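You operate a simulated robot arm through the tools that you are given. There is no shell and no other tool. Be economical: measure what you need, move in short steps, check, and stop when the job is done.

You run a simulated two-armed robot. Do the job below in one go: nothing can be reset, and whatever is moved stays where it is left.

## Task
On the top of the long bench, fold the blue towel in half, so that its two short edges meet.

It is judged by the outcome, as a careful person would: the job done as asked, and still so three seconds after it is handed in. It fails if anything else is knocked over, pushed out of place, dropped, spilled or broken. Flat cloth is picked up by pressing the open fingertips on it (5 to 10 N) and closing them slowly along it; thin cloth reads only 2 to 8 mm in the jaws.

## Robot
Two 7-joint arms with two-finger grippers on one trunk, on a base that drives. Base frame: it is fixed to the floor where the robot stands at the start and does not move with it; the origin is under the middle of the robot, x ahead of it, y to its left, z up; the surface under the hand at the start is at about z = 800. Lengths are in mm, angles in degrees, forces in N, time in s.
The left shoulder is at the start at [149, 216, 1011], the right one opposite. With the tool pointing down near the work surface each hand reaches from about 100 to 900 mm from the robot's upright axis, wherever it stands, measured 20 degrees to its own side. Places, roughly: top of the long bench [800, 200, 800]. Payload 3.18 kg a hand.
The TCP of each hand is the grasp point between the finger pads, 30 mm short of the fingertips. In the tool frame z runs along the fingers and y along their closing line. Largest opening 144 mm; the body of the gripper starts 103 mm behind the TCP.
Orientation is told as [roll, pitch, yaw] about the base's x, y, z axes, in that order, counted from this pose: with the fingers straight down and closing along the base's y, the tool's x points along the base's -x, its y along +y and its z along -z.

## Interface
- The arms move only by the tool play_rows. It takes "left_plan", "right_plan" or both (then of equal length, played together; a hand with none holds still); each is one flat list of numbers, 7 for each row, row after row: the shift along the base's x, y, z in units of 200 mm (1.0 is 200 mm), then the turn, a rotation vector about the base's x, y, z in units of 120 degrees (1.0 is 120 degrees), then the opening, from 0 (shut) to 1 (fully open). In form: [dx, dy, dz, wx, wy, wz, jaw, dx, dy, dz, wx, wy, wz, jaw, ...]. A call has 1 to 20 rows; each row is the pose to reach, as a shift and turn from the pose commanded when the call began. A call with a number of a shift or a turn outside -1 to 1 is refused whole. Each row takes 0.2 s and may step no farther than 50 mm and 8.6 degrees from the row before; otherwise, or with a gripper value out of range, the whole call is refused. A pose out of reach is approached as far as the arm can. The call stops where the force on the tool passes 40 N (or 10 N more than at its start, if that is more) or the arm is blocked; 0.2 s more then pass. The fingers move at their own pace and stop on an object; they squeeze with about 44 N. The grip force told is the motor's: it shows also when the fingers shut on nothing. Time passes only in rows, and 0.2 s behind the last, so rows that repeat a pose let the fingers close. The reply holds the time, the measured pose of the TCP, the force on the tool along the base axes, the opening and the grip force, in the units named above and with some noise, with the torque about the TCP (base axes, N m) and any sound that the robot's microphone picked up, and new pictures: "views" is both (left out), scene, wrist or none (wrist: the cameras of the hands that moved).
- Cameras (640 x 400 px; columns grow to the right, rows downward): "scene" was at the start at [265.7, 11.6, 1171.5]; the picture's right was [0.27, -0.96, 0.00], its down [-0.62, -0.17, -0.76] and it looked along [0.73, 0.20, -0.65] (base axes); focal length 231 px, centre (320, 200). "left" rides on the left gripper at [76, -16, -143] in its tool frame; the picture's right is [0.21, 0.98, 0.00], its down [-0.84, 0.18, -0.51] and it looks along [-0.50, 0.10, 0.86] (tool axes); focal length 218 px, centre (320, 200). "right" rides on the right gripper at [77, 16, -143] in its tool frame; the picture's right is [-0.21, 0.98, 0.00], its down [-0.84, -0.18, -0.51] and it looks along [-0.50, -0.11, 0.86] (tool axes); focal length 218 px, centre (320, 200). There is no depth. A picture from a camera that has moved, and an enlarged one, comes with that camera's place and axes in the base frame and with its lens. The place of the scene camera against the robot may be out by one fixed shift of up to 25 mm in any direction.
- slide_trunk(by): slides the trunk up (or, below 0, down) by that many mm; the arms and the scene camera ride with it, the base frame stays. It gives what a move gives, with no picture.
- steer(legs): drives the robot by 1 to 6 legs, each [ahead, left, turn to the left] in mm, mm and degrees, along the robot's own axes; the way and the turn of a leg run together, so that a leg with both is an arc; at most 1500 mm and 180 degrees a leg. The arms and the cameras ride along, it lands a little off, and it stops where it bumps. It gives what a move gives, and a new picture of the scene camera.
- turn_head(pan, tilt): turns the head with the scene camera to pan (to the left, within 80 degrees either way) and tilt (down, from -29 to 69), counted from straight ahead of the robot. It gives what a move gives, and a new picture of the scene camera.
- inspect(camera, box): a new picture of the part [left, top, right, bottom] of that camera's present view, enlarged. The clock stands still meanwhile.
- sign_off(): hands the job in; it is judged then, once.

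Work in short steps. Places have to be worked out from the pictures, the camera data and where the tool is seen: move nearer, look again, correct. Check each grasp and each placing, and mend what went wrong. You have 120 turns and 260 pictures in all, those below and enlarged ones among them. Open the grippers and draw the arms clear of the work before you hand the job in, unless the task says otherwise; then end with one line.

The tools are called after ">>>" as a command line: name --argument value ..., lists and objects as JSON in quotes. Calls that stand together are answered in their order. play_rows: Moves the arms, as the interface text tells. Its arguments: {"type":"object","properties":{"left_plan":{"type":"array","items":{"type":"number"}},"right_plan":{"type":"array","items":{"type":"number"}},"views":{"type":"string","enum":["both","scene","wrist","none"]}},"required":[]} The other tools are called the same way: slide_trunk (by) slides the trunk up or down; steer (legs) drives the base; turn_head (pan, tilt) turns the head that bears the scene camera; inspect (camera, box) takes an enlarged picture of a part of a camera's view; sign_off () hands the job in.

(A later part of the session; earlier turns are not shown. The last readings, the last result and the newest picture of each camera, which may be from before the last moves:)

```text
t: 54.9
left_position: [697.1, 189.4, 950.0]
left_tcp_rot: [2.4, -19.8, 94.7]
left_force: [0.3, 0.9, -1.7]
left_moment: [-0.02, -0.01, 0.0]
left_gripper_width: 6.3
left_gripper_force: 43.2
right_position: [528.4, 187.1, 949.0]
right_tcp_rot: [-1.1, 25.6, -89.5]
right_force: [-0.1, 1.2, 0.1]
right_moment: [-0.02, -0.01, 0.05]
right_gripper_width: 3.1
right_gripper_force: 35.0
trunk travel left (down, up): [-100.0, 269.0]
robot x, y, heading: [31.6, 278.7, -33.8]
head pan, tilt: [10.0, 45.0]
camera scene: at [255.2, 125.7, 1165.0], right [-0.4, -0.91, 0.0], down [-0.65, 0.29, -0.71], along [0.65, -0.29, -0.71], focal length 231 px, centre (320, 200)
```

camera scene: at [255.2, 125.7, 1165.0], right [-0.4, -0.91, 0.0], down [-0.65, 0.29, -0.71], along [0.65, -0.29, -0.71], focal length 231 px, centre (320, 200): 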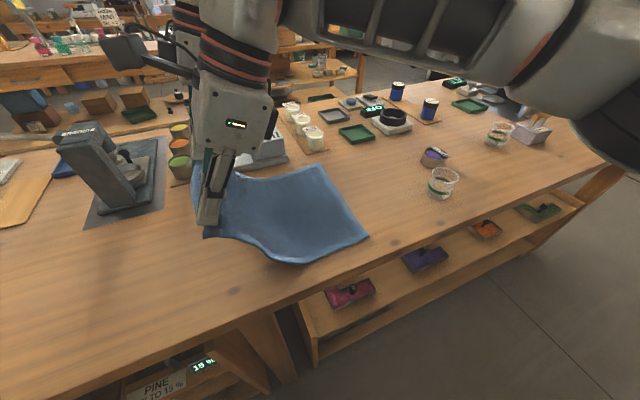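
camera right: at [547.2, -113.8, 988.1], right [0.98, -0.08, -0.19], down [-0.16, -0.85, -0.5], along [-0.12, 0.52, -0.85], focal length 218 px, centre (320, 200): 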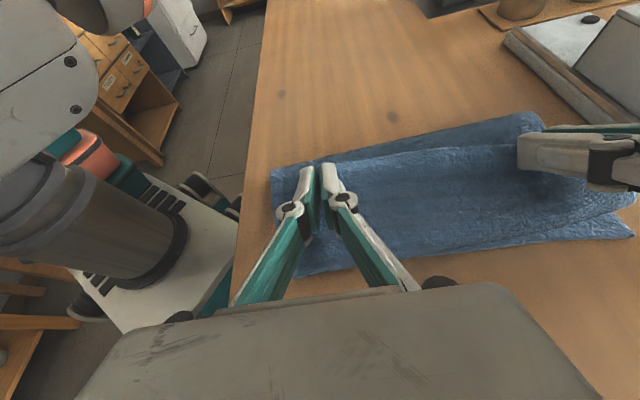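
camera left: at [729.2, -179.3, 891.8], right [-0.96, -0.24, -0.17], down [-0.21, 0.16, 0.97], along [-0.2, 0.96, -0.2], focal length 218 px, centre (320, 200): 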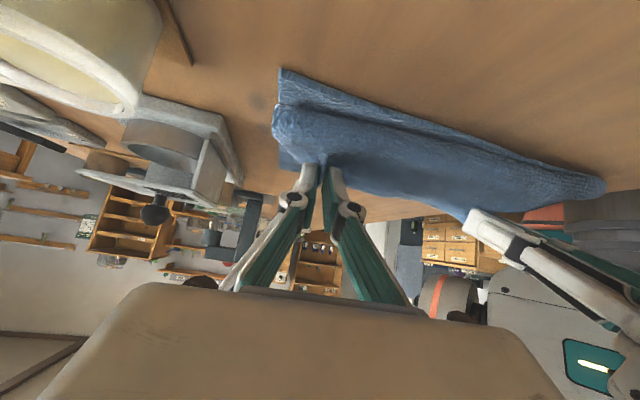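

Lower the edge nearly flat at the start side (tips ≈ y 235, z 828).

>>> play_rows --left_plan '[0, 0.06, -0.1, 0, 0, 0, 0, 0, 0.11, -0.2, 0, 0, 0, 0, 0, 0.14, -0.3, 0, 0, 0, 0, 0, 0.16, -0.4, 0, 0, 0, 0, 0, 0.17, -0.46, 0, 0, 0, 0, 0, 0.17, -0.46, 0, 0, 0, 0]' --right_plan '[0, 0.06, -0.1, 0, 0, 0, 0, 0, 0.11, -0.2, 0, 0, 0, 0, 0, 0.14, -0.3, 0, 0, 0, 0, 0, 0.16, -0.4, 0, 0, 0, 0, 0, 0.17, -0.46, 0, 0, 0, 0, 0, 0.17, -0.46, 0, 0, 0, 0]'

```text
t: 56.3
left_position: [696.9, 222.4, 857.7]
left_tcp_rot: [2.4, -19.6, 94.7]
left_force: [-0.3, 0.4, -0.5]
left_moment: [-0.01, 0.05, 0.02]
left_gripper_width: 6.4
left_gripper_force: 44.8
right_position: [526.9, 221.2, 856.4]
right_tcp_rot: [-1.2, 25.6, -89.5]
right_force: [0.3, 1.1, -0.6]
right_moment: [0.04, 0.02, -0.01]
right_gripper_width: 3.4
right_gripper_force: 35.0
trunk travel left (down, up): [-100.0, 269.0]
robot x, y, heading: [28.7, 283.6, -33.9]
head pan, tilt: [10.0, 45.0]
camera scene: at [254.9, 125.5, 1165.2], right [-0.4, -0.91, 0.0], down [-0.65, 0.29, -0.71], along [0.65, -0.29, -0.71], focal length 231 px, centre (320, 200)
camera right: at [546.3, 227.1, 1017.4], right [0.98, -0.17, -0.11], down [-0.16, -0.98, 0.1], along [-0.12, -0.08, -0.99], focal length 218 px, centre (320, 200)
camera left: at [729.2, 105.5, 965.3], right [-0.96, -0.29, -0.03], down [-0.21, 0.61, 0.77], along [-0.2, 0.74, -0.64], focal length 218 px, centre (320, 200)
```

scene: 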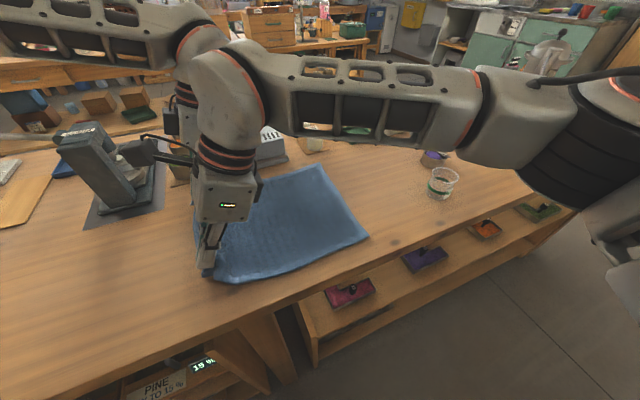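
right: 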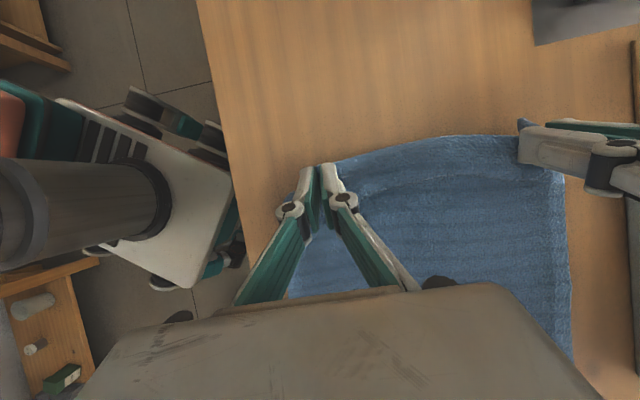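
left: 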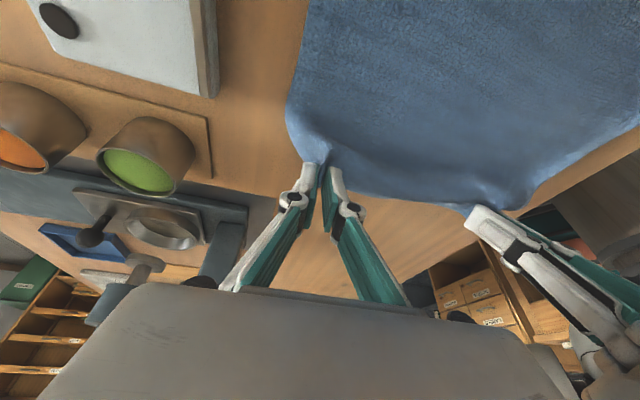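

Unfolded again with both grips intact. Now a lower arc (peak ~100 mm) with strong lean, to just before the fold line.

>>> play_rows --left_plan '[0, -0.03, 0.085, 0.03, 0, 0, 0, 0, -0.08, 0.17, 0.06, 0, 0, 0, 0, -0.15, 0.235, 0.09, 0, 0, 0, 0, -0.235, 0.285, 0.12, 0, 0, 0, 0, -0.33, 0.32, 0.15, 0, 0, 0, 0, -0.42, 0.345, 0.18, 0, 0, 0, 0, -0.52, 0.345, 0.21, 0, 0, 0, 0, -0.62, 0.335, 0.235, 0, 0, 0]' --right_plan '[0, -0.03, 0.08, 0.036, 0, 0, 0, 0, -0.08, 0.16, 0.072, 0, 0, 0, 0, -0.15, 0.22, 0.108, 0, 0, 0, 0, -0.24, 0.27, 0.144, 0, 0, 0, 0, -0.335, 0.3, 0.18, 0, 0, 0, 0, -0.43, 0.325, 0.215, 0, 0, 0, 0, -0.53, 0.325, 0.25, 0, 0, 0, 0, -0.635, 0.315, 0.285, 0, 0, 0]'

```text
t: 58.1
left_position: [696.3, 98.7, 921.5]
left_tcp_rot: [-1.0, -47.5, 96.5]
left_force: [-1.3, 0.5, -2.5]
left_moment: [0.05, -0.05, -0.09]
left_gripper_width: 6.4
left_gripper_force: 42.4
left hand out of reach, approached as far as the arm can: row 8
right_position: [528.4, 92.9, 920.9]
right_tcp_rot: [-0.7, 59.9, -89.2]
right_force: [0.6, 0.1, 0.2]
right_moment: [0.0, 0.06, 0.04]
right_gripper_width: 3.3
right_gripper_force: 35.1
trunk travel left (down, up): [-100.0, 269.0]
robot x, y, heading: [28.8, 283.2, -34.0]
head pan, tilt: [10.0, 45.0]
camera scene: at [255.7, 124.2, 1164.4], right [-0.4, -0.91, 0.0], down [-0.65, 0.29, -0.71], along [0.65, -0.29, -0.71], focal length 231 px, centre (320, 200)
camera right: at [547.9, 7.0, 1056.2], right [0.98, -0.08, -0.19], down [-0.16, -0.86, -0.48], along [-0.12, 0.5, -0.86], focal length 218 px, centre (320, 200)
camera left: at [727.8, -54.4, 961.4], right [-0.96, -0.24, -0.17], down [-0.21, 0.17, 0.96], along [-0.2, 0.96, -0.22], focal length 218 px, centre (320, 200)
```

scene: 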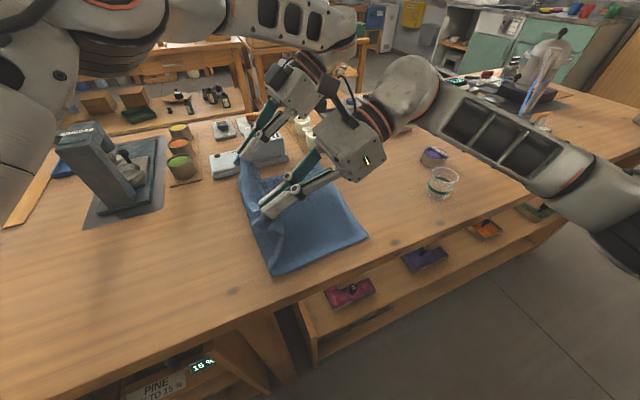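
right: 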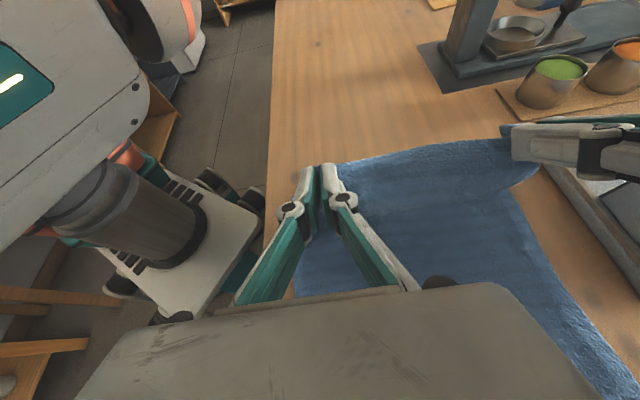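
left: 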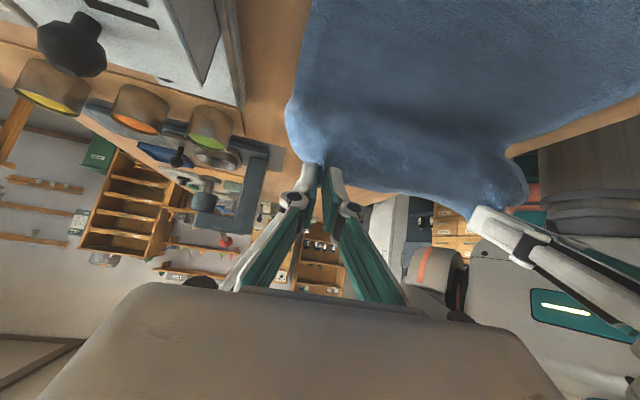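

The crease is now well left (≥100). Carry −y 90 mm with the base, then measure.

>>> steer --legs '[[50, -74, 0]]'

>>> inspect --camera "right" --box '[0, 0, 640, 400]'

```text
t: 59.5
left_position: [695.7, 12.2, 924.6]
left_tcp_rot: [-1.1, -47.5, 96.8]
left_force: [-0.9, 1.5, -1.8]
left_moment: [0.02, 0.0, -0.03]
left_gripper_width: 6.0
left_gripper_force: 43.4
right_position: [527.8, 4.6, 922.2]
right_tcp_rot: [-0.4, 59.8, -88.7]
right_force: [-0.6, 0.1, 0.3]
right_moment: [0.03, 0.03, 0.05]
right_gripper_width: 3.3
right_gripper_force: 34.7
trunk travel left (down, up): [-100.0, 269.0]
robot x, y, heading: [30.4, 191.1, -33.7]
head pan, tilt: [10.0, 45.0]
camera scene: at [255.0, 35.6, 1165.0], right [-0.4, -0.92, 0.0], down [-0.65, 0.29, -0.71], along [0.65, -0.28, -0.71], focal length 231 px, centre (320, 200)
```

scene: 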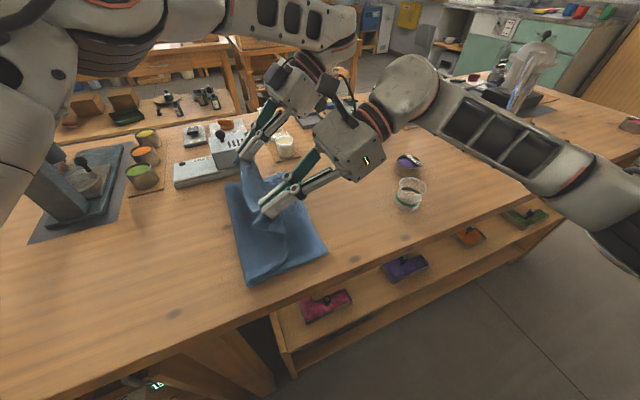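

```text
1.00 times, centred on (320, 200) of right (not enlarged: the box is as wide or as high as the picture)
camera zoom: at [547.5, -80.5, 1057.7], right [0.98, -0.08, -0.18], down [-0.16, -0.87, -0.47], along [-0.12, 0.49, -0.86], focal length 218 px, centre (320, 200)
```

zoom: 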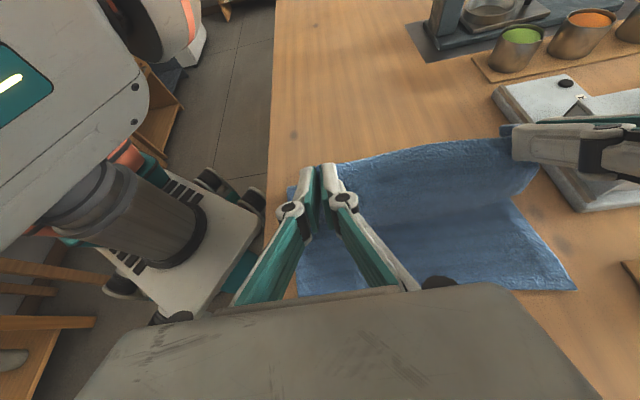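

The fold is now at about y≈94. Lower the hands 40 mm, then carry 60 mm further.

>>> play_rows --left_plan '[0, -0.02, -0.1, 0, 0, 0, 0, 0, -0.04, -0.2, 0, 0, 0, 0]' --right_plan '[0, -0.02, -0.1, 0, 0, 0, 0, 0, -0.04, -0.22, 0, 0, 0, 0]' --views "none"

>>> steer --legs '[[34, -49, 0]]'

>>> inspect --camera "right" --box '[0, 0, 640, 400]'

```text
t: 60.1
left_position: [696.3, 3.5, 881.4]
left_tcp_rot: [-0.9, -47.5, 96.5]
left_force: [0.6, -0.6, 1.5]
left_moment: [-0.1, 0.33, 0.31]
left_gripper_width: 1.2
left_gripper_force: 30.3
right_position: [528.4, -3.0, 875.3]
right_tcp_rot: [-0.6, 60.0, -88.8]
right_force: [0.0, 0.2, 0.9]
right_moment: [0.0, 0.05, -0.01]
right_gripper_width: 3.1
right_gripper_force: 34.6
trunk travel left (down, up): [-100.0, 269.0]
robot x, y, heading: [31.2, 189.6, -33.9]
head pan, tilt: [10.0, 45.0]
```

```text
t: 61.2
left_position: [697.9, -54.9, 881.4]
left_tcp_rot: [-1.1, -47.5, 96.6]
left_force: [2.4, 2.0, 1.0]
left_moment: [0.0, 0.37, 0.36]
left_gripper_width: 1.8
left_gripper_force: 29.2
right_position: [529.4, -62.9, 877.0]
right_tcp_rot: [-0.4, 59.9, -88.7]
right_force: [-1.0, 0.1, -0.5]
right_moment: [0.0, 0.02, 0.02]
right_gripper_width: 3.2
right_gripper_force: 35.0
trunk travel left (down, up): [-100.0, 269.0]
robot x, y, heading: [34.2, 131.2, -33.7]
head pan, tilt: [10.0, 45.0]
camera scene: at [256.3, -24.2, 1165.0], right [-0.4, -0.92, 0.0], down [-0.65, 0.28, -0.71], along [0.65, -0.28, -0.71], focal length 231 px, centre (320, 200)
```

scene: 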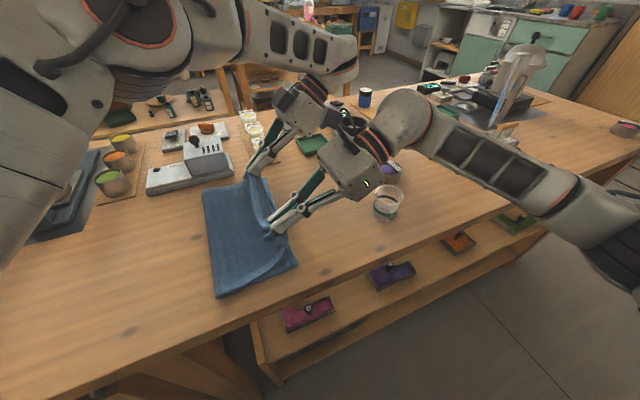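

```text
1.00 times, centred on (320, 200) of right (not enlarged: the box is as wide or as high as the picture)
camera zoom: at [548.9, -147.8, 1013.7], right [0.98, -0.08, -0.18], down [-0.16, -0.87, -0.47], along [-0.12, 0.49, -0.86], focal length 218 px, centre (320, 200)
```

zoom: 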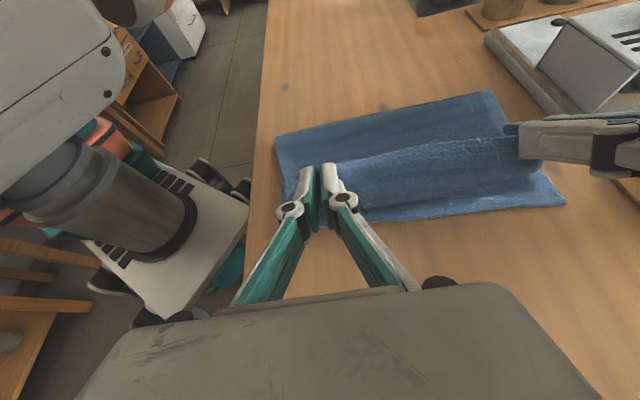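

The fold is now at ~82 by both cameras, about right. Lower the edge straight down toward the lower layer.

>>> play_rows --left_plan '[0, -0.02, -0.06, 0, 0, 0, 0, 0, -0.04, -0.12, 0, 0, 0, 0, 0, -0.06, -0.17, 0, 0, 0, 0, 0, -0.06, -0.19, 0, 0, 0, 0]' --right_plan '[0, -0.015, -0.06, 0, 0, 0, 0, 0, -0.03, -0.12, 0, 0, 0, 0, 0, -0.04, -0.16, 0, 0, 0, 0, 0, -0.04, -0.185, 0, 0, 0, 0]'

```text
t: 62.2
left_position: [698.1, -67.9, 843.1]
left_tcp_rot: [-1.1, -47.6, 96.9]
left_force: [-0.4, -1.7, 1.5]
left_moment: [-0.01, -0.05, 0.0]
left_gripper_width: 4.8
left_gripper_force: 31.6
right_position: [529.7, -71.0, 840.5]
right_tcp_rot: [-0.4, 59.8, -88.9]
right_force: [-0.7, 0.0, -0.2]
right_moment: [-0.04, 0.01, 0.0]
right_gripper_width: 3.3
right_gripper_force: 34.8
trunk travel left (down, up): [-100.0, 269.0]
robot x, y, heading: [35.5, 130.0, -33.5]
head pan, tilt: [10.0, 45.0]
camera scene: at [256.3, -23.8, 1165.1], right [-0.4, -0.92, 0.0], down [-0.65, 0.28, -0.71], along [0.65, -0.28, -0.71], focal length 231 px, centre (320, 200)
camera right: at [548.7, -155.9, 977.5], right [0.98, -0.08, -0.18], down [-0.16, -0.87, -0.47], along [-0.12, 0.49, -0.86], focal length 218 px, centre (320, 200)
camera left: at [730.6, -222.3, 883.7], right [-0.96, -0.24, -0.17], down [-0.21, 0.17, 0.96], along [-0.2, 0.95, -0.22], focal length 218 px, centre (320, 200)
```

scene: 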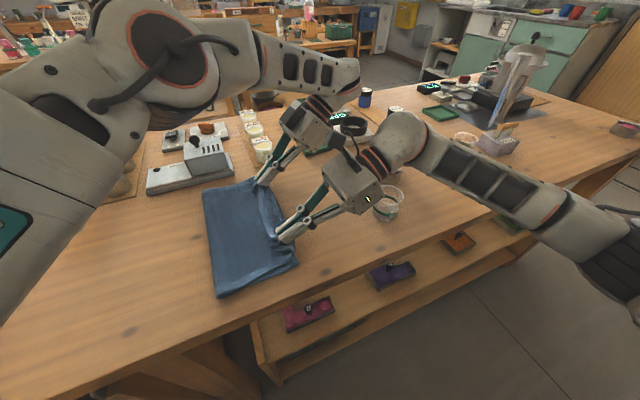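
right: 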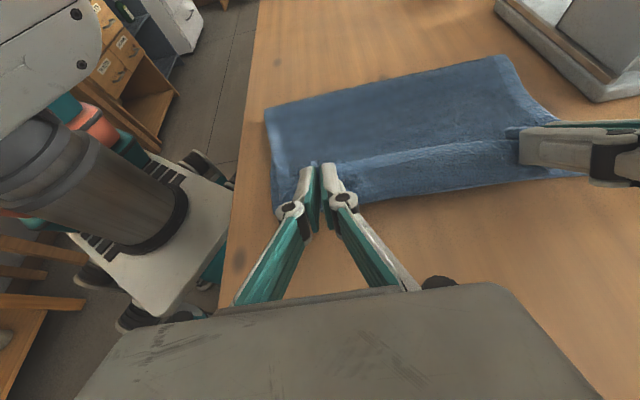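
left: 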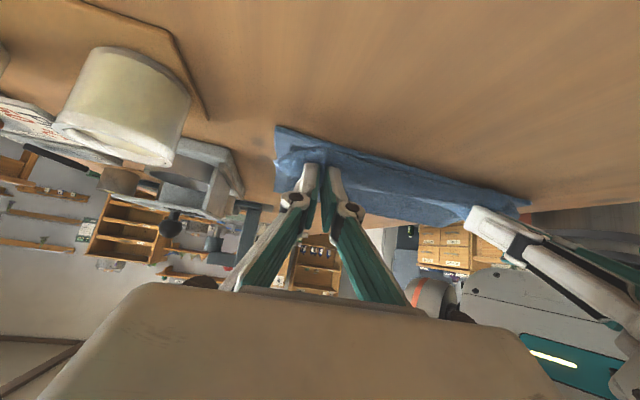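

Now near the table. Zooming to judge the edge relative to the lower layer.

>>> inspect --camera "right" --box '[240, 40, 600, 265]'

>>> inspect --camera "left" --box '[250, 90, 570, 290]'

```text
1.78 times, centred on (420, 152) of right
camera zoom: at [548.7, -155.9, 977.5], right [0.98, -0.08, -0.18], down [-0.16, -0.87, -0.47], along [-0.12, 0.49, -0.86], focal length 388 px, centre (142, 284)
```

zoom: 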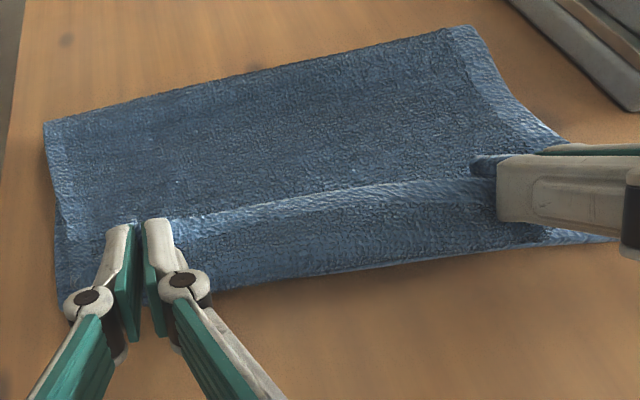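

```text
2.00 times, centred on (410, 190) of left
camera zoom: at [730.6, -222.3, 883.7], right [-0.96, -0.24, -0.17], down [-0.21, 0.17, 0.96], along [-0.2, 0.95, -0.22], focal length 436 px, centre (140, 220)
```

zoom: 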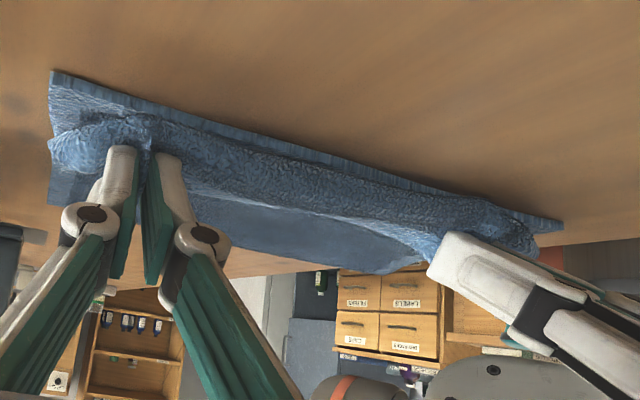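

The top edge stands up ~25 mm at the lower edge, so unrolled it would overshoot by ~19 mm because the fold is at 82 rather than ~90. I'll back up once more, re-lay, and come over lower with less pull.

>>> play_rows --left_plan '[0, 0.05, 0.08, 0, 0, 0, 0, 0, 0.12, 0.16, 0, 0, 0, 0, 0, 0.19, 0.24, 0, 0, 0, 0, 0, 0.25, 0.3, 0, 0, 0, 0]' --right_plan '[0, 0.05, 0.08, 0, 0, 0, 0, 0, 0.12, 0.16, 0, 0, 0, 0, 0, 0.19, 0.24, 0, 0, 0, 0, 0, 0.25, 0.3, 0, 0, 0, 0]' --views "none"

>>> steer --legs '[[-86, 128, 0]]'

>>> play_rows --left_plan '[0, 0.1, -0.05, 0, 0, 0, 0, 0, 0.2, -0.11, 0, 0, 0, 0, 0, 0.29, -0.18, 0, 0, 0, 0, 0, 0.33, -0.22, 0, 0, 0, 0, 0, 0.33, -0.22, 0, 0, 0, 0]' --right_plan '[0, 0.1, -0.05, 0, 0, 0, 0, 0, 0.2, -0.11, 0, 0, 0, 0, 0, 0.29, -0.18, 0, 0, 0, 0, 0, 0.33, -0.22, 0, 0, 0, 0, 0, 0.33, -0.22, 0, 0, 0, 0]'

```text
t: 63.2
left_position: [698.1, -17.0, 904.9]
left_tcp_rot: [-1.0, -47.5, 96.9]
left_force: [-0.6, 1.7, -0.7]
left_moment: [-0.02, -0.05, -0.09]
left_gripper_width: 6.6
left_gripper_force: 40.7
right_position: [530.7, -21.2, 899.2]
right_tcp_rot: [-0.3, 59.7, -88.7]
right_force: [-0.1, -1.1, 0.0]
right_moment: [-0.01, 0.0, -0.01]
right_gripper_width: 3.1
right_gripper_force: 34.8
trunk travel left (down, up): [-100.0, 269.0]
robot x, y, heading: [26.8, 133.6, -33.7]
head pan, tilt: [10.0, 45.0]
```

```text
t: 65.0
left_position: [697.6, 137.6, 902.9]
left_tcp_rot: [-1.0, -47.4, 96.6]
left_force: [-3.3, -2.5, 1.9]
left_moment: [0.02, -0.26, -0.34]
left_gripper_width: 4.3
left_gripper_force: 40.7
right_position: [528.5, 134.8, 899.7]
right_tcp_rot: [-0.3, 59.8, -89.0]
right_force: [0.6, 0.7, 0.3]
right_moment: [-0.04, 0.03, 0.03]
right_gripper_width: 2.7
right_gripper_force: 35.0
trunk travel left (down, up): [-100.0, 269.0]
robot x, y, heading: [30.5, 286.9, -33.7]
head pan, tilt: [10.0, 45.0]
camera scene: at [255.2, 132.4, 1165.0], right [-0.4, -0.91, 0.0], down [-0.65, 0.29, -0.71], along [0.65, -0.29, -0.71], focal length 231 px, centre (320, 200)
```

scene: 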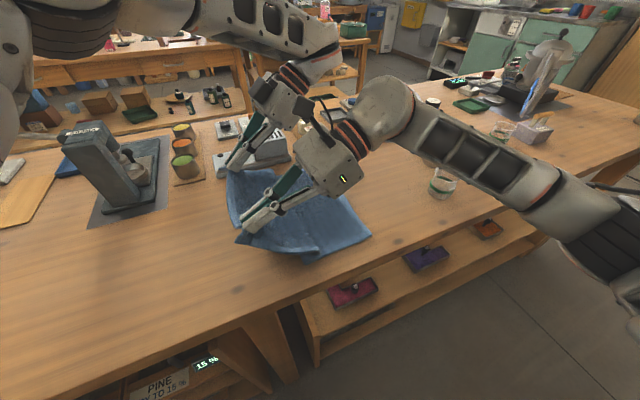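

```text
t: 66.2
left_position: [697.2, 203.1, 859.2]
left_tcp_rot: [-1.1, -47.5, 96.6]
left_force: [0.8, 0.2, -1.7]
left_moment: [-0.01, -0.03, -0.01]
left_gripper_width: 2.4
left_gripper_force: 31.7
right_position: [527.3, 202.1, 855.1]
right_tcp_rot: [-0.3, 59.8, -88.9]
right_force: [-0.4, 0.1, 0.5]
right_moment: [-0.03, 0.0, -0.02]
right_gripper_width: 3.2
right_gripper_force: 34.8
trunk travel left (down, up): [-100.0, 269.0]
robot x, y, heading: [27.6, 282.3, -34.0]
head pan, tilt: [10.0, 45.0]
camera scene: at [255.1, 132.2, 1165.1], right [-0.4, -0.91, 0.0], down [-0.65, 0.29, -0.71], along [0.65, -0.29, -0.71], focal length 231 px, centre (320, 200)
camera right: at [546.5, 116.1, 992.2], right [0.98, -0.08, -0.18], down [-0.16, -0.87, -0.47], along [-0.12, 0.49, -0.86], focal length 218 px, centre (320, 200)
camera left: at [728.9, 49.5, 899.7], right [-0.96, -0.24, -0.17], down [-0.21, 0.17, 0.96], along [-0.2, 0.95, -0.22], focal length 218 px, centre (320, 200)
```

scene: 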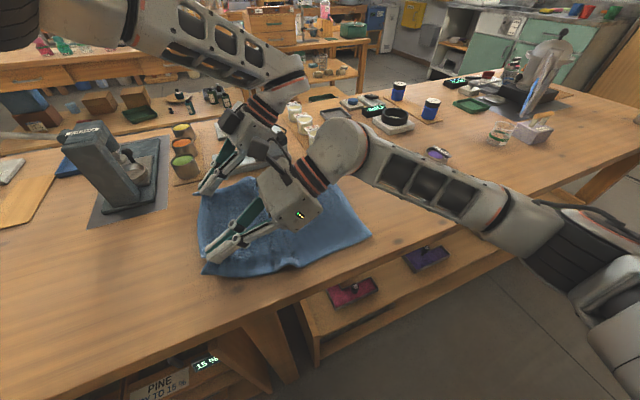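
right: 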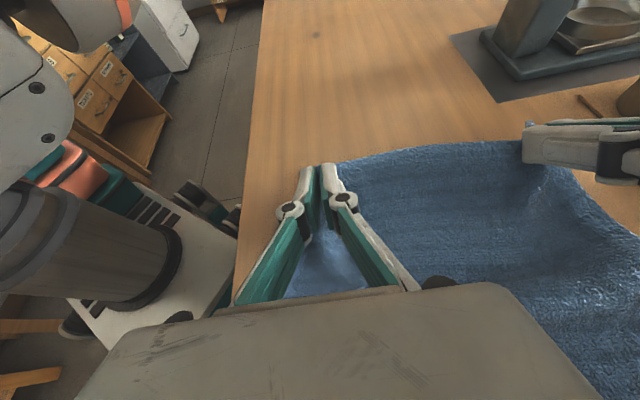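
left: 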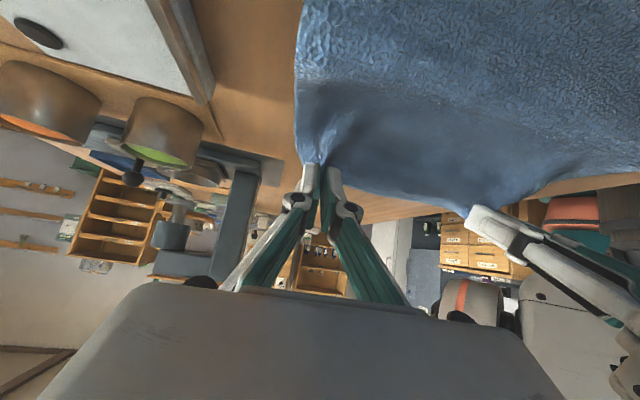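

Re-laid well. Now forward again with a lower peak (tip z ≈ 885).

>>> play_rows --left_plan '[0, -0.04, 0.1, 0, 0, 0, 0, 0, -0.115, 0.185, 0, 0, 0, 0, 0, -0.21, 0.24, 0, 0, 0, 0, 0, -0.315, 0.25, 0, 0, 0, 0, 0, -0.42, 0.24, 0, 0, 0, 0, 0, -0.525, 0.23, 0, 0, 0, 0]' --right_plan '[0, -0.04, 0.1, 0, 0, 0, 0, 0, -0.12, 0.185, 0, 0, 0, 0, 0, -0.215, 0.24, 0, 0, 0, 0, 0, -0.32, 0.25, 0, 0, 0, 0, 0, -0.43, 0.24, 0, 0, 0, 0, 0, -0.54, 0.23, 0, 0, 0, 0]' --views "none"

>>> steer --legs '[[53, -78, 0]]'

```text
t: 67.6
left_position: [698.0, 98.7, 906.1]
left_tcp_rot: [-1.0, -47.3, 96.7]
left_force: [0.3, -1.4, 0.8]
left_moment: [0.02, -0.03, -0.02]
left_gripper_width: 3.7
left_gripper_force: 31.8
right_position: [527.3, 92.6, 901.6]
right_tcp_rot: [-0.5, 59.9, -88.9]
right_force: [0.7, -0.2, -0.2]
right_moment: [0.05, 0.0, -0.02]
right_gripper_width: 2.9
right_gripper_force: 34.9
trunk travel left (down, up): [-100.0, 269.0]
robot x, y, heading: [28.7, 285.6, -33.6]
head pan, tilt: [10.0, 45.0]
```

```text
t: 68.9
left_position: [696.2, 2.0, 904.4]
left_tcp_rot: [-1.1, -47.4, 96.6]
left_force: [-0.8, 0.9, -1.3]
left_moment: [0.02, -0.01, 0.0]
left_gripper_width: 5.8
left_gripper_force: 35.0
right_position: [527.2, -0.9, 902.5]
right_tcp_rot: [-0.4, 60.0, -89.1]
right_force: [0.8, 0.0, -0.3]
right_moment: [0.0, 0.04, -0.01]
right_gripper_width: 3.0
right_gripper_force: 35.1
trunk travel left (down, up): [-100.0, 269.0]
robot x, y, heading: [32.6, 190.8, -33.9]
head pan, tilt: [10.0, 45.0]
camera scene: at [254.8, 36.4, 1165.0], right [-0.41, -0.91, 0.0], down [-0.65, 0.29, -0.71], along [0.65, -0.29, -0.71], focal length 231 px, centre (320, 200)
```

scene: 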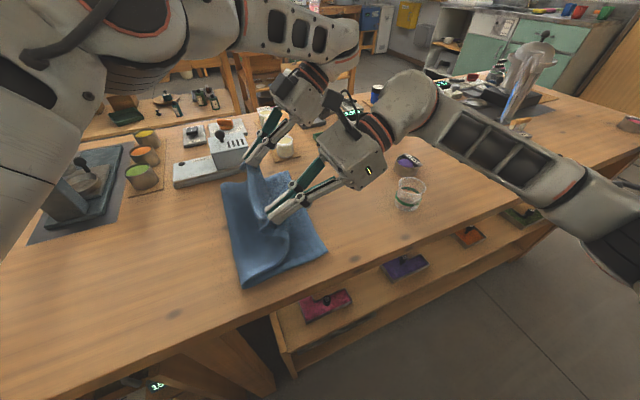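

Fold ≈ 96. Lower 40 mm here first, then carry 45 mm.

>>> play_rows --left_plan '[0, 0, -0.1, 0, 0, 0, 0, 0, 0, -0.2, 0, 0, 0, 0]' --right_plan '[0, 0, -0.1, 0, 0, 0, 0, 0, 0, -0.2, 0, 0, 0, 0]' --views "none"

>>> steer --legs '[[25, -37, 0]]'

>>> inspect --camera "left" --box '[0, 0, 640, 400]'

>>> inspect --camera "right" --box '[0, 0, 640, 400]'

```text
t: 69.5
left_position: [696.2, 2.2, 863.4]
left_tcp_rot: [-0.9, -47.5, 96.5]
left_force: [0.6, -1.6, 0.6]
left_moment: [0.03, -0.05, 0.0]
left_gripper_width: 4.4
left_gripper_force: 41.2
right_position: [527.2, -1.7, 860.6]
right_tcp_rot: [-0.6, 59.9, -89.1]
right_force: [-0.6, 0.4, -0.3]
right_moment: [-0.03, 0.06, 0.02]
right_gripper_width: 3.3
right_gripper_force: 35.1
trunk travel left (down, up): [-100.0, 269.0]
robot x, y, heading: [28.7, 195.0, -33.6]
head pan, tilt: [10.0, 45.0]
```

```text
t: 70.5
left_position: [696.9, -42.1, 866.0]
left_tcp_rot: [-1.1, -47.5, 96.6]
left_force: [-0.6, -1.9, 1.0]
left_moment: [0.02, -0.04, -0.05]
left_gripper_width: 5.5
left_gripper_force: 43.1
right_position: [526.7, -46.7, 862.4]
right_tcp_rot: [-0.4, 59.8, -89.1]
right_force: [-0.5, -0.3, -1.1]
right_moment: [0.01, -0.02, 0.0]
right_gripper_width: 3.0
right_gripper_force: 35.0
trunk travel left (down, up): [-100.0, 269.0]
robot x, y, heading: [30.4, 144.1, -34.0]
head pan, tilt: [10.0, 45.0]
camera scene: at [254.9, -8.0, 1165.0], right [-0.41, -0.91, 0.0], down [-0.65, 0.29, -0.71], along [0.65, -0.29, -0.71], focal length 231 px, centre (320, 200)
```

scene: 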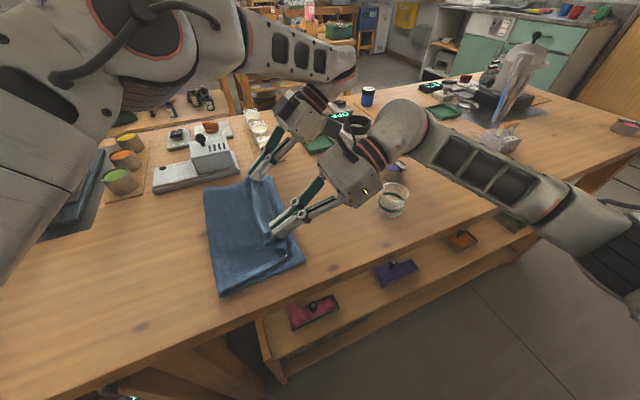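

```text
1.00 times, centred on (320, 200) of left (not enlarged: the box is as wide or as high as the picture)
camera zoom: at [728.7, -196.3, 905.3], right [-0.96, -0.24, -0.17], down [-0.21, 0.17, 0.96], along [-0.2, 0.95, -0.22], focal length 218 px, centre (320, 200)
```

zoom: 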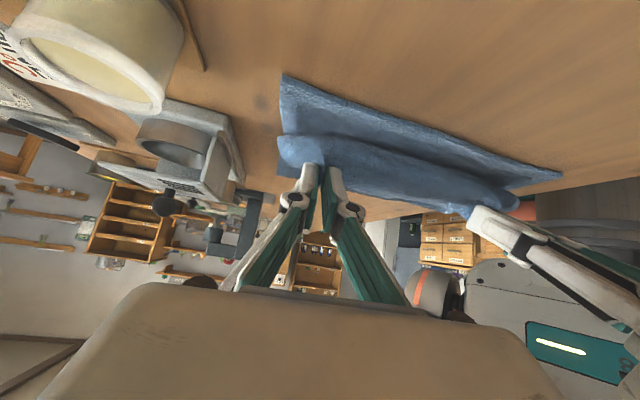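

```text
1.00 times, centred on (320, 200) of right (not enlarged: the box is as wide or as high as the picture)
camera zoom: at [546.1, -131.9, 999.4], right [0.98, -0.08, -0.18], down [-0.16, -0.87, -0.47], along [-0.12, 0.49, -0.86], focal length 218 px, centre (320, 200)
```

zoom: 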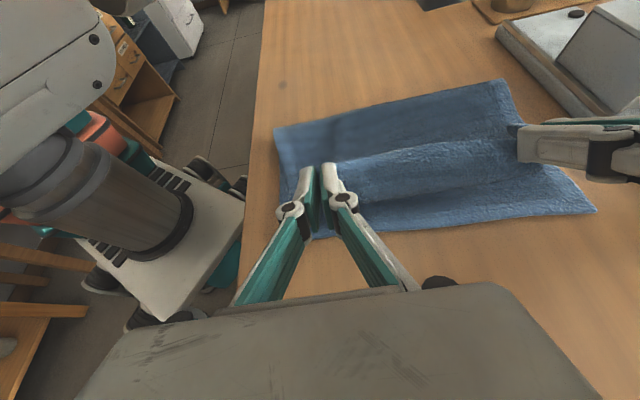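

The fold is at ~90 and the lower layer still shows beyond the bulge, which is about what I want. Lower straight down.

>>> play_rows --left_plan '[0, 0, -0.05, 0, 0, 0, 0, 0, -0.01, -0.11, 0, 0, 0, 0, 0, -0.01, -0.115, 0, 0, 0, 0]' --right_plan '[0, 0, -0.05, 0, 0, 0, 0, 0, 0, -0.1, 0, 0, 0, 0, 0, 0, -0.11, 0, 0, 0, 0]' --views "none"

>>> inspect --camera "left" --box '[230, 60, 600, 290]'

>>> inspect --camera "right" --box '[240, 40, 620, 280]'

```text
t: 71.3
left_position: [696.6, -43.0, 843.1]
left_tcp_rot: [-1.1, -47.5, 96.7]
left_force: [-0.2, 0.8, -0.3]
left_moment: [0.0, -0.03, -0.06]
left_gripper_width: 6.5
left_gripper_force: 37.4
right_position: [525.9, -47.1, 841.1]
right_tcp_rot: [-0.3, 59.9, -89.0]
right_force: [-0.1, -0.8, 0.3]
right_moment: [-0.03, 0.05, 0.0]
right_gripper_width: 3.4
right_gripper_force: 34.5
trunk travel left (down, up): [-100.0, 269.0]
robot x, y, heading: [30.9, 147.8, -33.8]
head pan, tilt: [10.0, 45.0]
```

```text
1.73 times, centred on (415, 175) of left
camera zoom: at [728.4, -197.3, 882.8], right [-0.96, -0.24, -0.17], down [-0.21, 0.17, 0.96], along [-0.2, 0.95, -0.22], focal length 378 px, centre (156, 243)
```

zoom: 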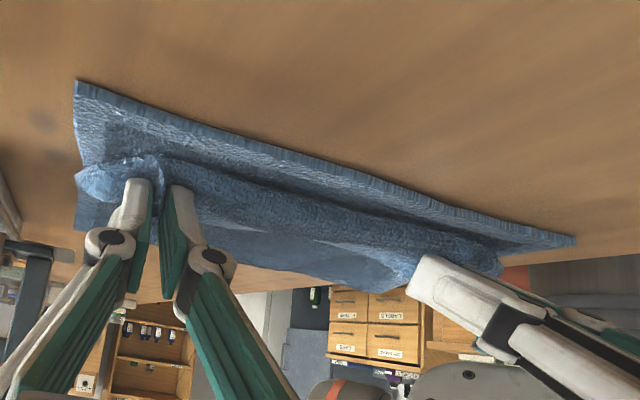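

```text
1.67 times, centred on (430, 160) of right
camera zoom: at [545.5, -131.3, 977.8], right [0.98, -0.08, -0.18], down [-0.16, -0.87, -0.47], along [-0.12, 0.49, -0.86], focal length 364 px, centre (137, 267)
```

zoom: 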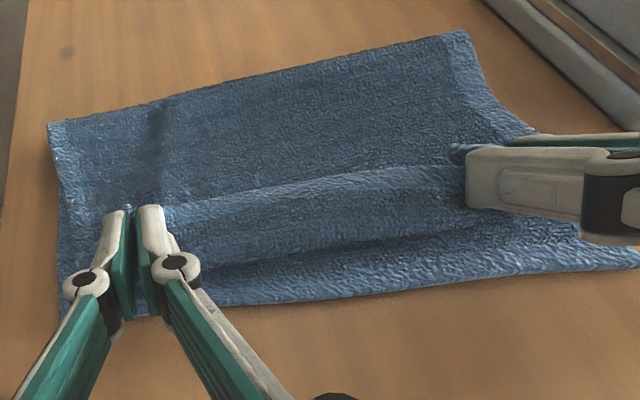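

The top edge stands ~25 mm and the bulge is ~25 mm inside the lower edge, so unrolled it should meet. Release: open slightly and withdraw along the fingers, then up.

>>> play_rows --left_plan '[0, 0, 0, 0, 0, 0, 0.1, 0, 0, 0, 0, 0, 0, 0.15, 0, -0.074, 0.067, 0, 0, 0, 0.15, 0, -0.148, 0.134, 0, 0, 0, 0.15, 0, -0.222, 0.2, 0, 0, 0, 0.15, 0, -0.25, 0.3, 0, 0, 0, 0.15]' --right_plan '[0, 0, 0, 0, 0, 0, 0.1, 0, 0, 0, 0, 0, 0, 0.15, 0, -0.08, 0.05, 0, 0, 0, 0.15, 0, -0.16, 0.1, 0, 0, 0, 0.15, 0, -0.2, 0.18, 0, 0, 0, 0.15, 0, -0.2, 0.28, 0, 0, 0, 0.15]'

```text
t: 72.7
left_position: [690.3, -48.8, 881.4]
left_tcp_rot: [-1.7, -48.7, 98.4]
left_force: [-0.7, -0.1, 0.1]
left_moment: [-0.02, -0.06, -0.02]
left_gripper_width: 21.4
left_gripper_force: 0.0
left hand out of reach, approached as far as the arm can: row 4, 5, 6
right_position: [525.3, -85.6, 896.7]
right_tcp_rot: [-0.2, 59.8, -88.8]
right_force: [0.1, -0.4, 0.4]
right_moment: [-0.02, -0.03, -0.01]
right_gripper_width: 21.7
right_gripper_force: 0.2
trunk travel left (down, up): [-100.0, 269.0]
robot x, y, heading: [32.6, 147.0, -33.8]
head pan, tilt: [10.0, 45.0]
camera scene: at [254.1, -6.7, 1165.6], right [-0.41, -0.91, 0.0], down [-0.65, 0.29, -0.71], along [0.65, -0.29, -0.71], focal length 231 px, centre (320, 200)
camera right: at [544.4, -171.8, 1034.6], right [0.98, -0.08, -0.18], down [-0.16, -0.87, -0.47], along [-0.12, 0.49, -0.86], focal length 218 px, centre (320, 200)
camera left: at [724.8, -204.1, 917.9], right [-0.95, -0.26, -0.18], down [-0.22, 0.15, 0.96], along [-0.22, 0.95, -0.2], focal length 218 px, centre (320, 200)
```

scene: 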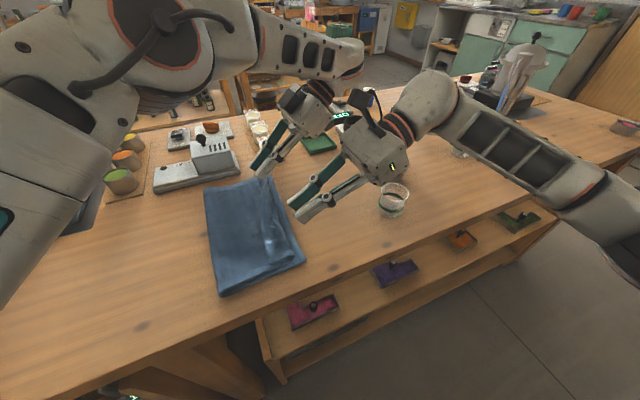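
right: 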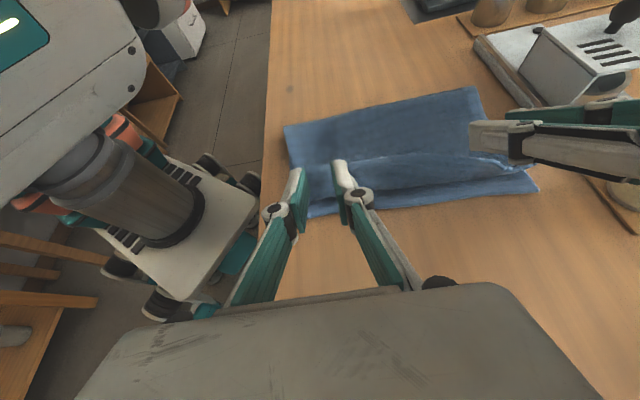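
left: 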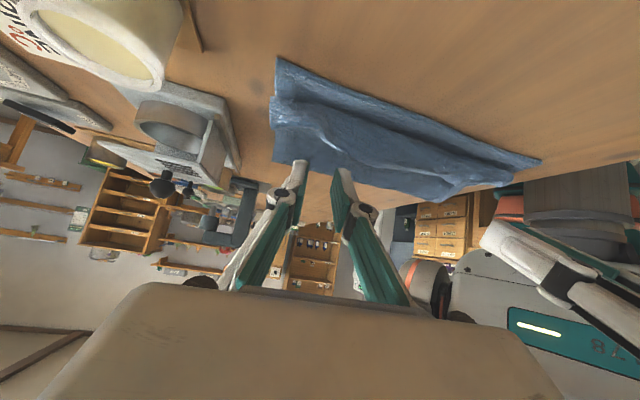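

Released; the edge is lying back as a cuff. Raise and untilt both hands, then inspect the towel.

>>> play_rows --left_plan '[0, 0, 0.08, -0.04, 0, 0, 0.1, 0, 0, 0.16, -0.09, 0, 0, 0.05, 0, 0, 0.24, -0.14, 0, 0, 0, 0, 0, 0.32, -0.19, 0, 0, 0, 0, 0, 0.4, -0.25, 0, 0, 0]' --right_plan '[0, 0, 0.08, -0.06, 0, 0, 0.1, 0, -0.05, 0.16, -0.12, 0, 0, 0.05, 0, -0.1, 0.24, -0.18, 0, 0, 0, 0, -0.15, 0.32, -0.24, 0, 0, 0, 0, -0.2, 0.4, -0.3, 0, 0, 0]' --views "none"

>>> inspect --camera "scene" --box '[180, 140, 340, 310]'

>>> inspect --camera "right" --box '[0, 0, 640, 400]'

>>> inspect --camera "left" --box '[0, 0, 640, 400]'

```text
t: 73.9
left_position: [677.9, -62.2, 971.5]
left_tcp_rot: [2.3, -17.4, 94.7]
left_force: [-0.7, 0.8, -0.3]
left_moment: [-0.03, -0.02, 0.0]
left_gripper_width: 0.1
left_gripper_force: 30.9
right_position: [526.1, -123.6, 978.1]
right_tcp_rot: [-0.9, 23.6, -89.3]
right_force: [0.3, 1.1, 0.5]
right_moment: [-0.05, -0.05, 0.03]
right_gripper_width: 0.0
right_gripper_force: 30.5
trunk travel left (down, up): [-100.0, 269.0]
robot x, y, heading: [29.5, 147.3, -34.1]
head pan, tilt: [10.0, 45.0]
```

```text
2.35 times, centred on (260, 225) of scene
camera zoom: at [254.3, -5.8, 1165.7], right [-0.41, -0.91, 0.0], down [-0.65, 0.29, -0.71], along [0.65, -0.29, -0.71], focal length 543 px, centre (461, 141)
```

zoom: 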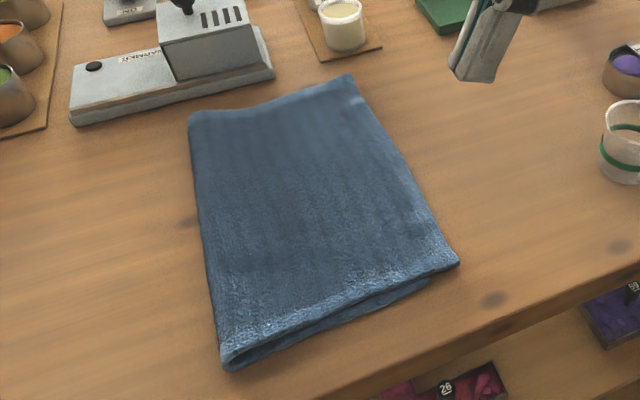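

```text
1.00 times, centred on (320, 200) of right (not enlarged: the box is as wide or as high as the picture)
camera zoom: at [544.8, -112.0, 1138.4], right [0.98, -0.17, -0.1], down [-0.16, -0.98, 0.13], along [-0.12, -0.11, -0.99], focal length 218 px, centre (320, 200)
```

zoom: 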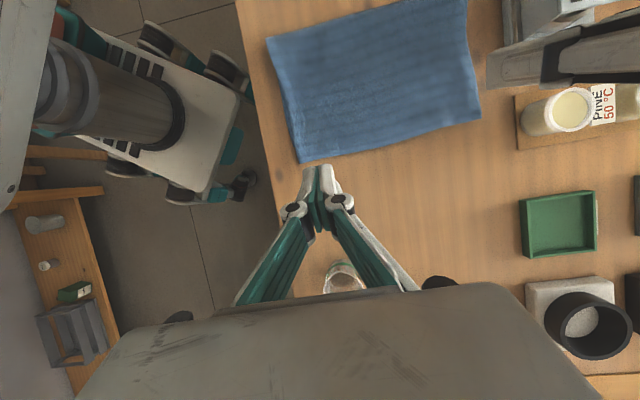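

```text
1.00 times, centred on (320, 200) of left (not enlarged: the box is as wide or as high as the picture)
camera zoom: at [709.7, -175.7, 1084.2], right [-0.96, -0.29, -0.02], down [-0.21, 0.64, 0.74], along [-0.2, 0.72, -0.67], focal length 218 px, centre (320, 200)
```

zoom: 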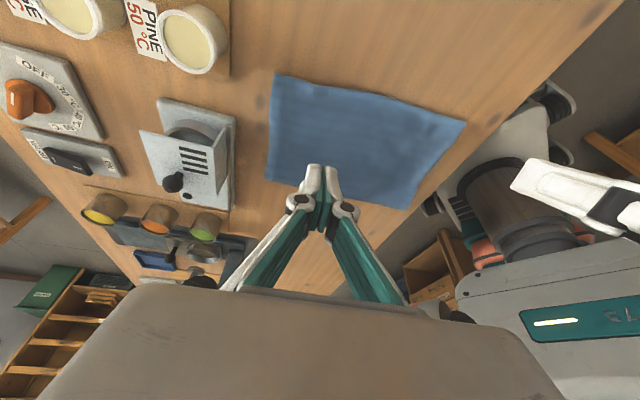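

The cuff sprang open by itself and the towel now lies folded. I'll zoom on the meeting edges.

>>> inspect --camera "left" --box '[250, 60, 480, 215]'

>>> inspect --camera "right" --box '[260, 60, 500, 170]'

>>> inspect --camera "scene" --box '[225, 210, 315, 300]'

```text
2.58 times, centred on (365, 138) of left
camera zoom: at [709.7, -175.7, 1084.2], right [-0.96, -0.29, -0.02], down [-0.21, 0.64, 0.74], along [-0.2, 0.72, -0.67], focal length 563 px, centre (204, 361)
```

zoom: 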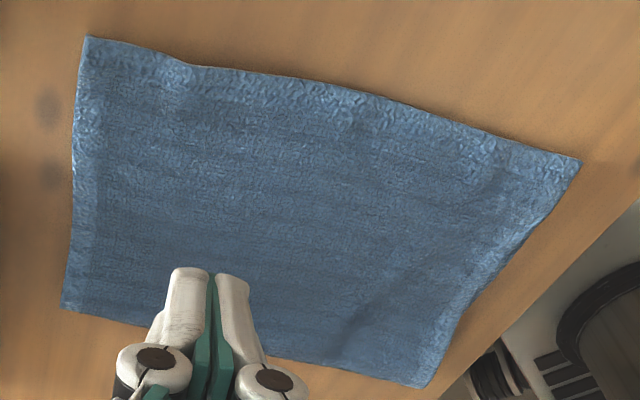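

```text
2.67 times, centred on (380, 115) of right
camera zoom: at [544.8, -112.0, 1138.4], right [0.98, -0.17, -0.1], down [-0.16, -0.98, 0.13], along [-0.12, -0.11, -0.99], focal length 582 px, centre (160, 427)
```

zoom: 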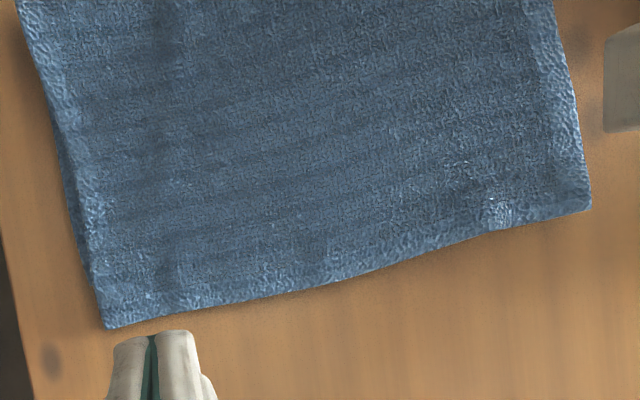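

```text
4.44 times, centred on (270, 255) of scene
camera zoom: at [254.3, -5.8, 1165.7], right [-0.41, -0.91, 0.0], down [-0.65, 0.29, -0.71], along [0.65, -0.29, -0.71], focal length 1026 px, centre (542, -44)
```

zoom: 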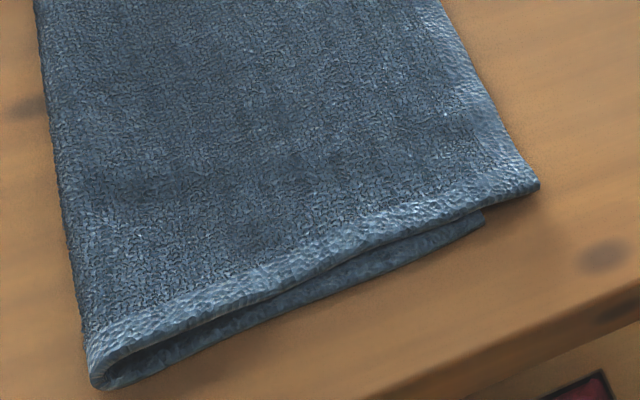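

Near the front corner the top layer seems to overshoot the lower one by ~20 mm. I'll tilt the left hand to look at the edge from the −y side, staying above the towel.

>>> play_rows --left_plan '[0, 0.02, -0.08, 0.05, 0, 0, 0, 0, 0.04, -0.16, 0.1, 0, 0, 0, 0, 0.06, -0.23, 0.15, 0, 0, 0, 0, 0.08, -0.3, 0.2, 0, 0, 0, 0, 0.09, -0.36, 0.25, 0, 0, 0]' --views "none"

>>> inspect --camera "left" --box '[240, 40, 600, 220]'

```text
t: 75.1
left_position: [685.2, -43.3, 898.7]
left_tcp_rot: [-0.7, -47.1, 97.2]
left_force: [0.4, -0.2, -1.0]
left_moment: [-0.01, 0.05, 0.03]
left_gripper_width: 0.0
left_gripper_force: 30.5
right_position: [528.2, -126.5, 975.5]
right_tcp_rot: [-1.2, 24.0, -89.7]
right_force: [0.8, -0.2, 0.5]
right_moment: [0.03, 0.02, -0.01]
right_gripper_width: 0.0
right_gripper_force: 30.2
trunk travel left (down, up): [-100.0, 269.0]
robot x, y, heading: [30.9, 150.5, -33.9]
head pan, tilt: [10.0, 45.0]
```

```text
1.78 times, centred on (420, 130) of left
camera zoom: at [719.2, -196.1, 939.3], right [-0.95, -0.25, -0.16], down [-0.21, 0.18, 0.96], along [-0.22, 0.95, -0.22], focal length 388 px, centre (142, 324)
```

zoom: 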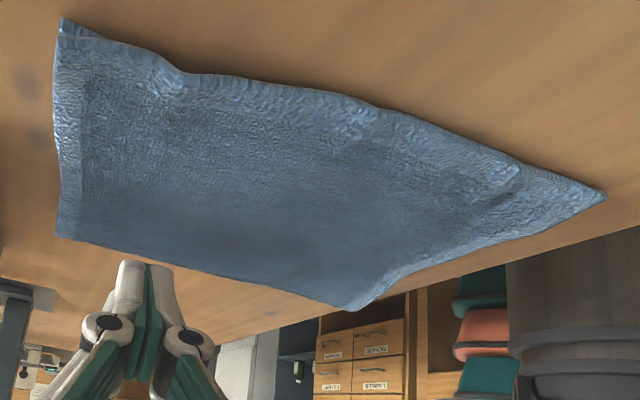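

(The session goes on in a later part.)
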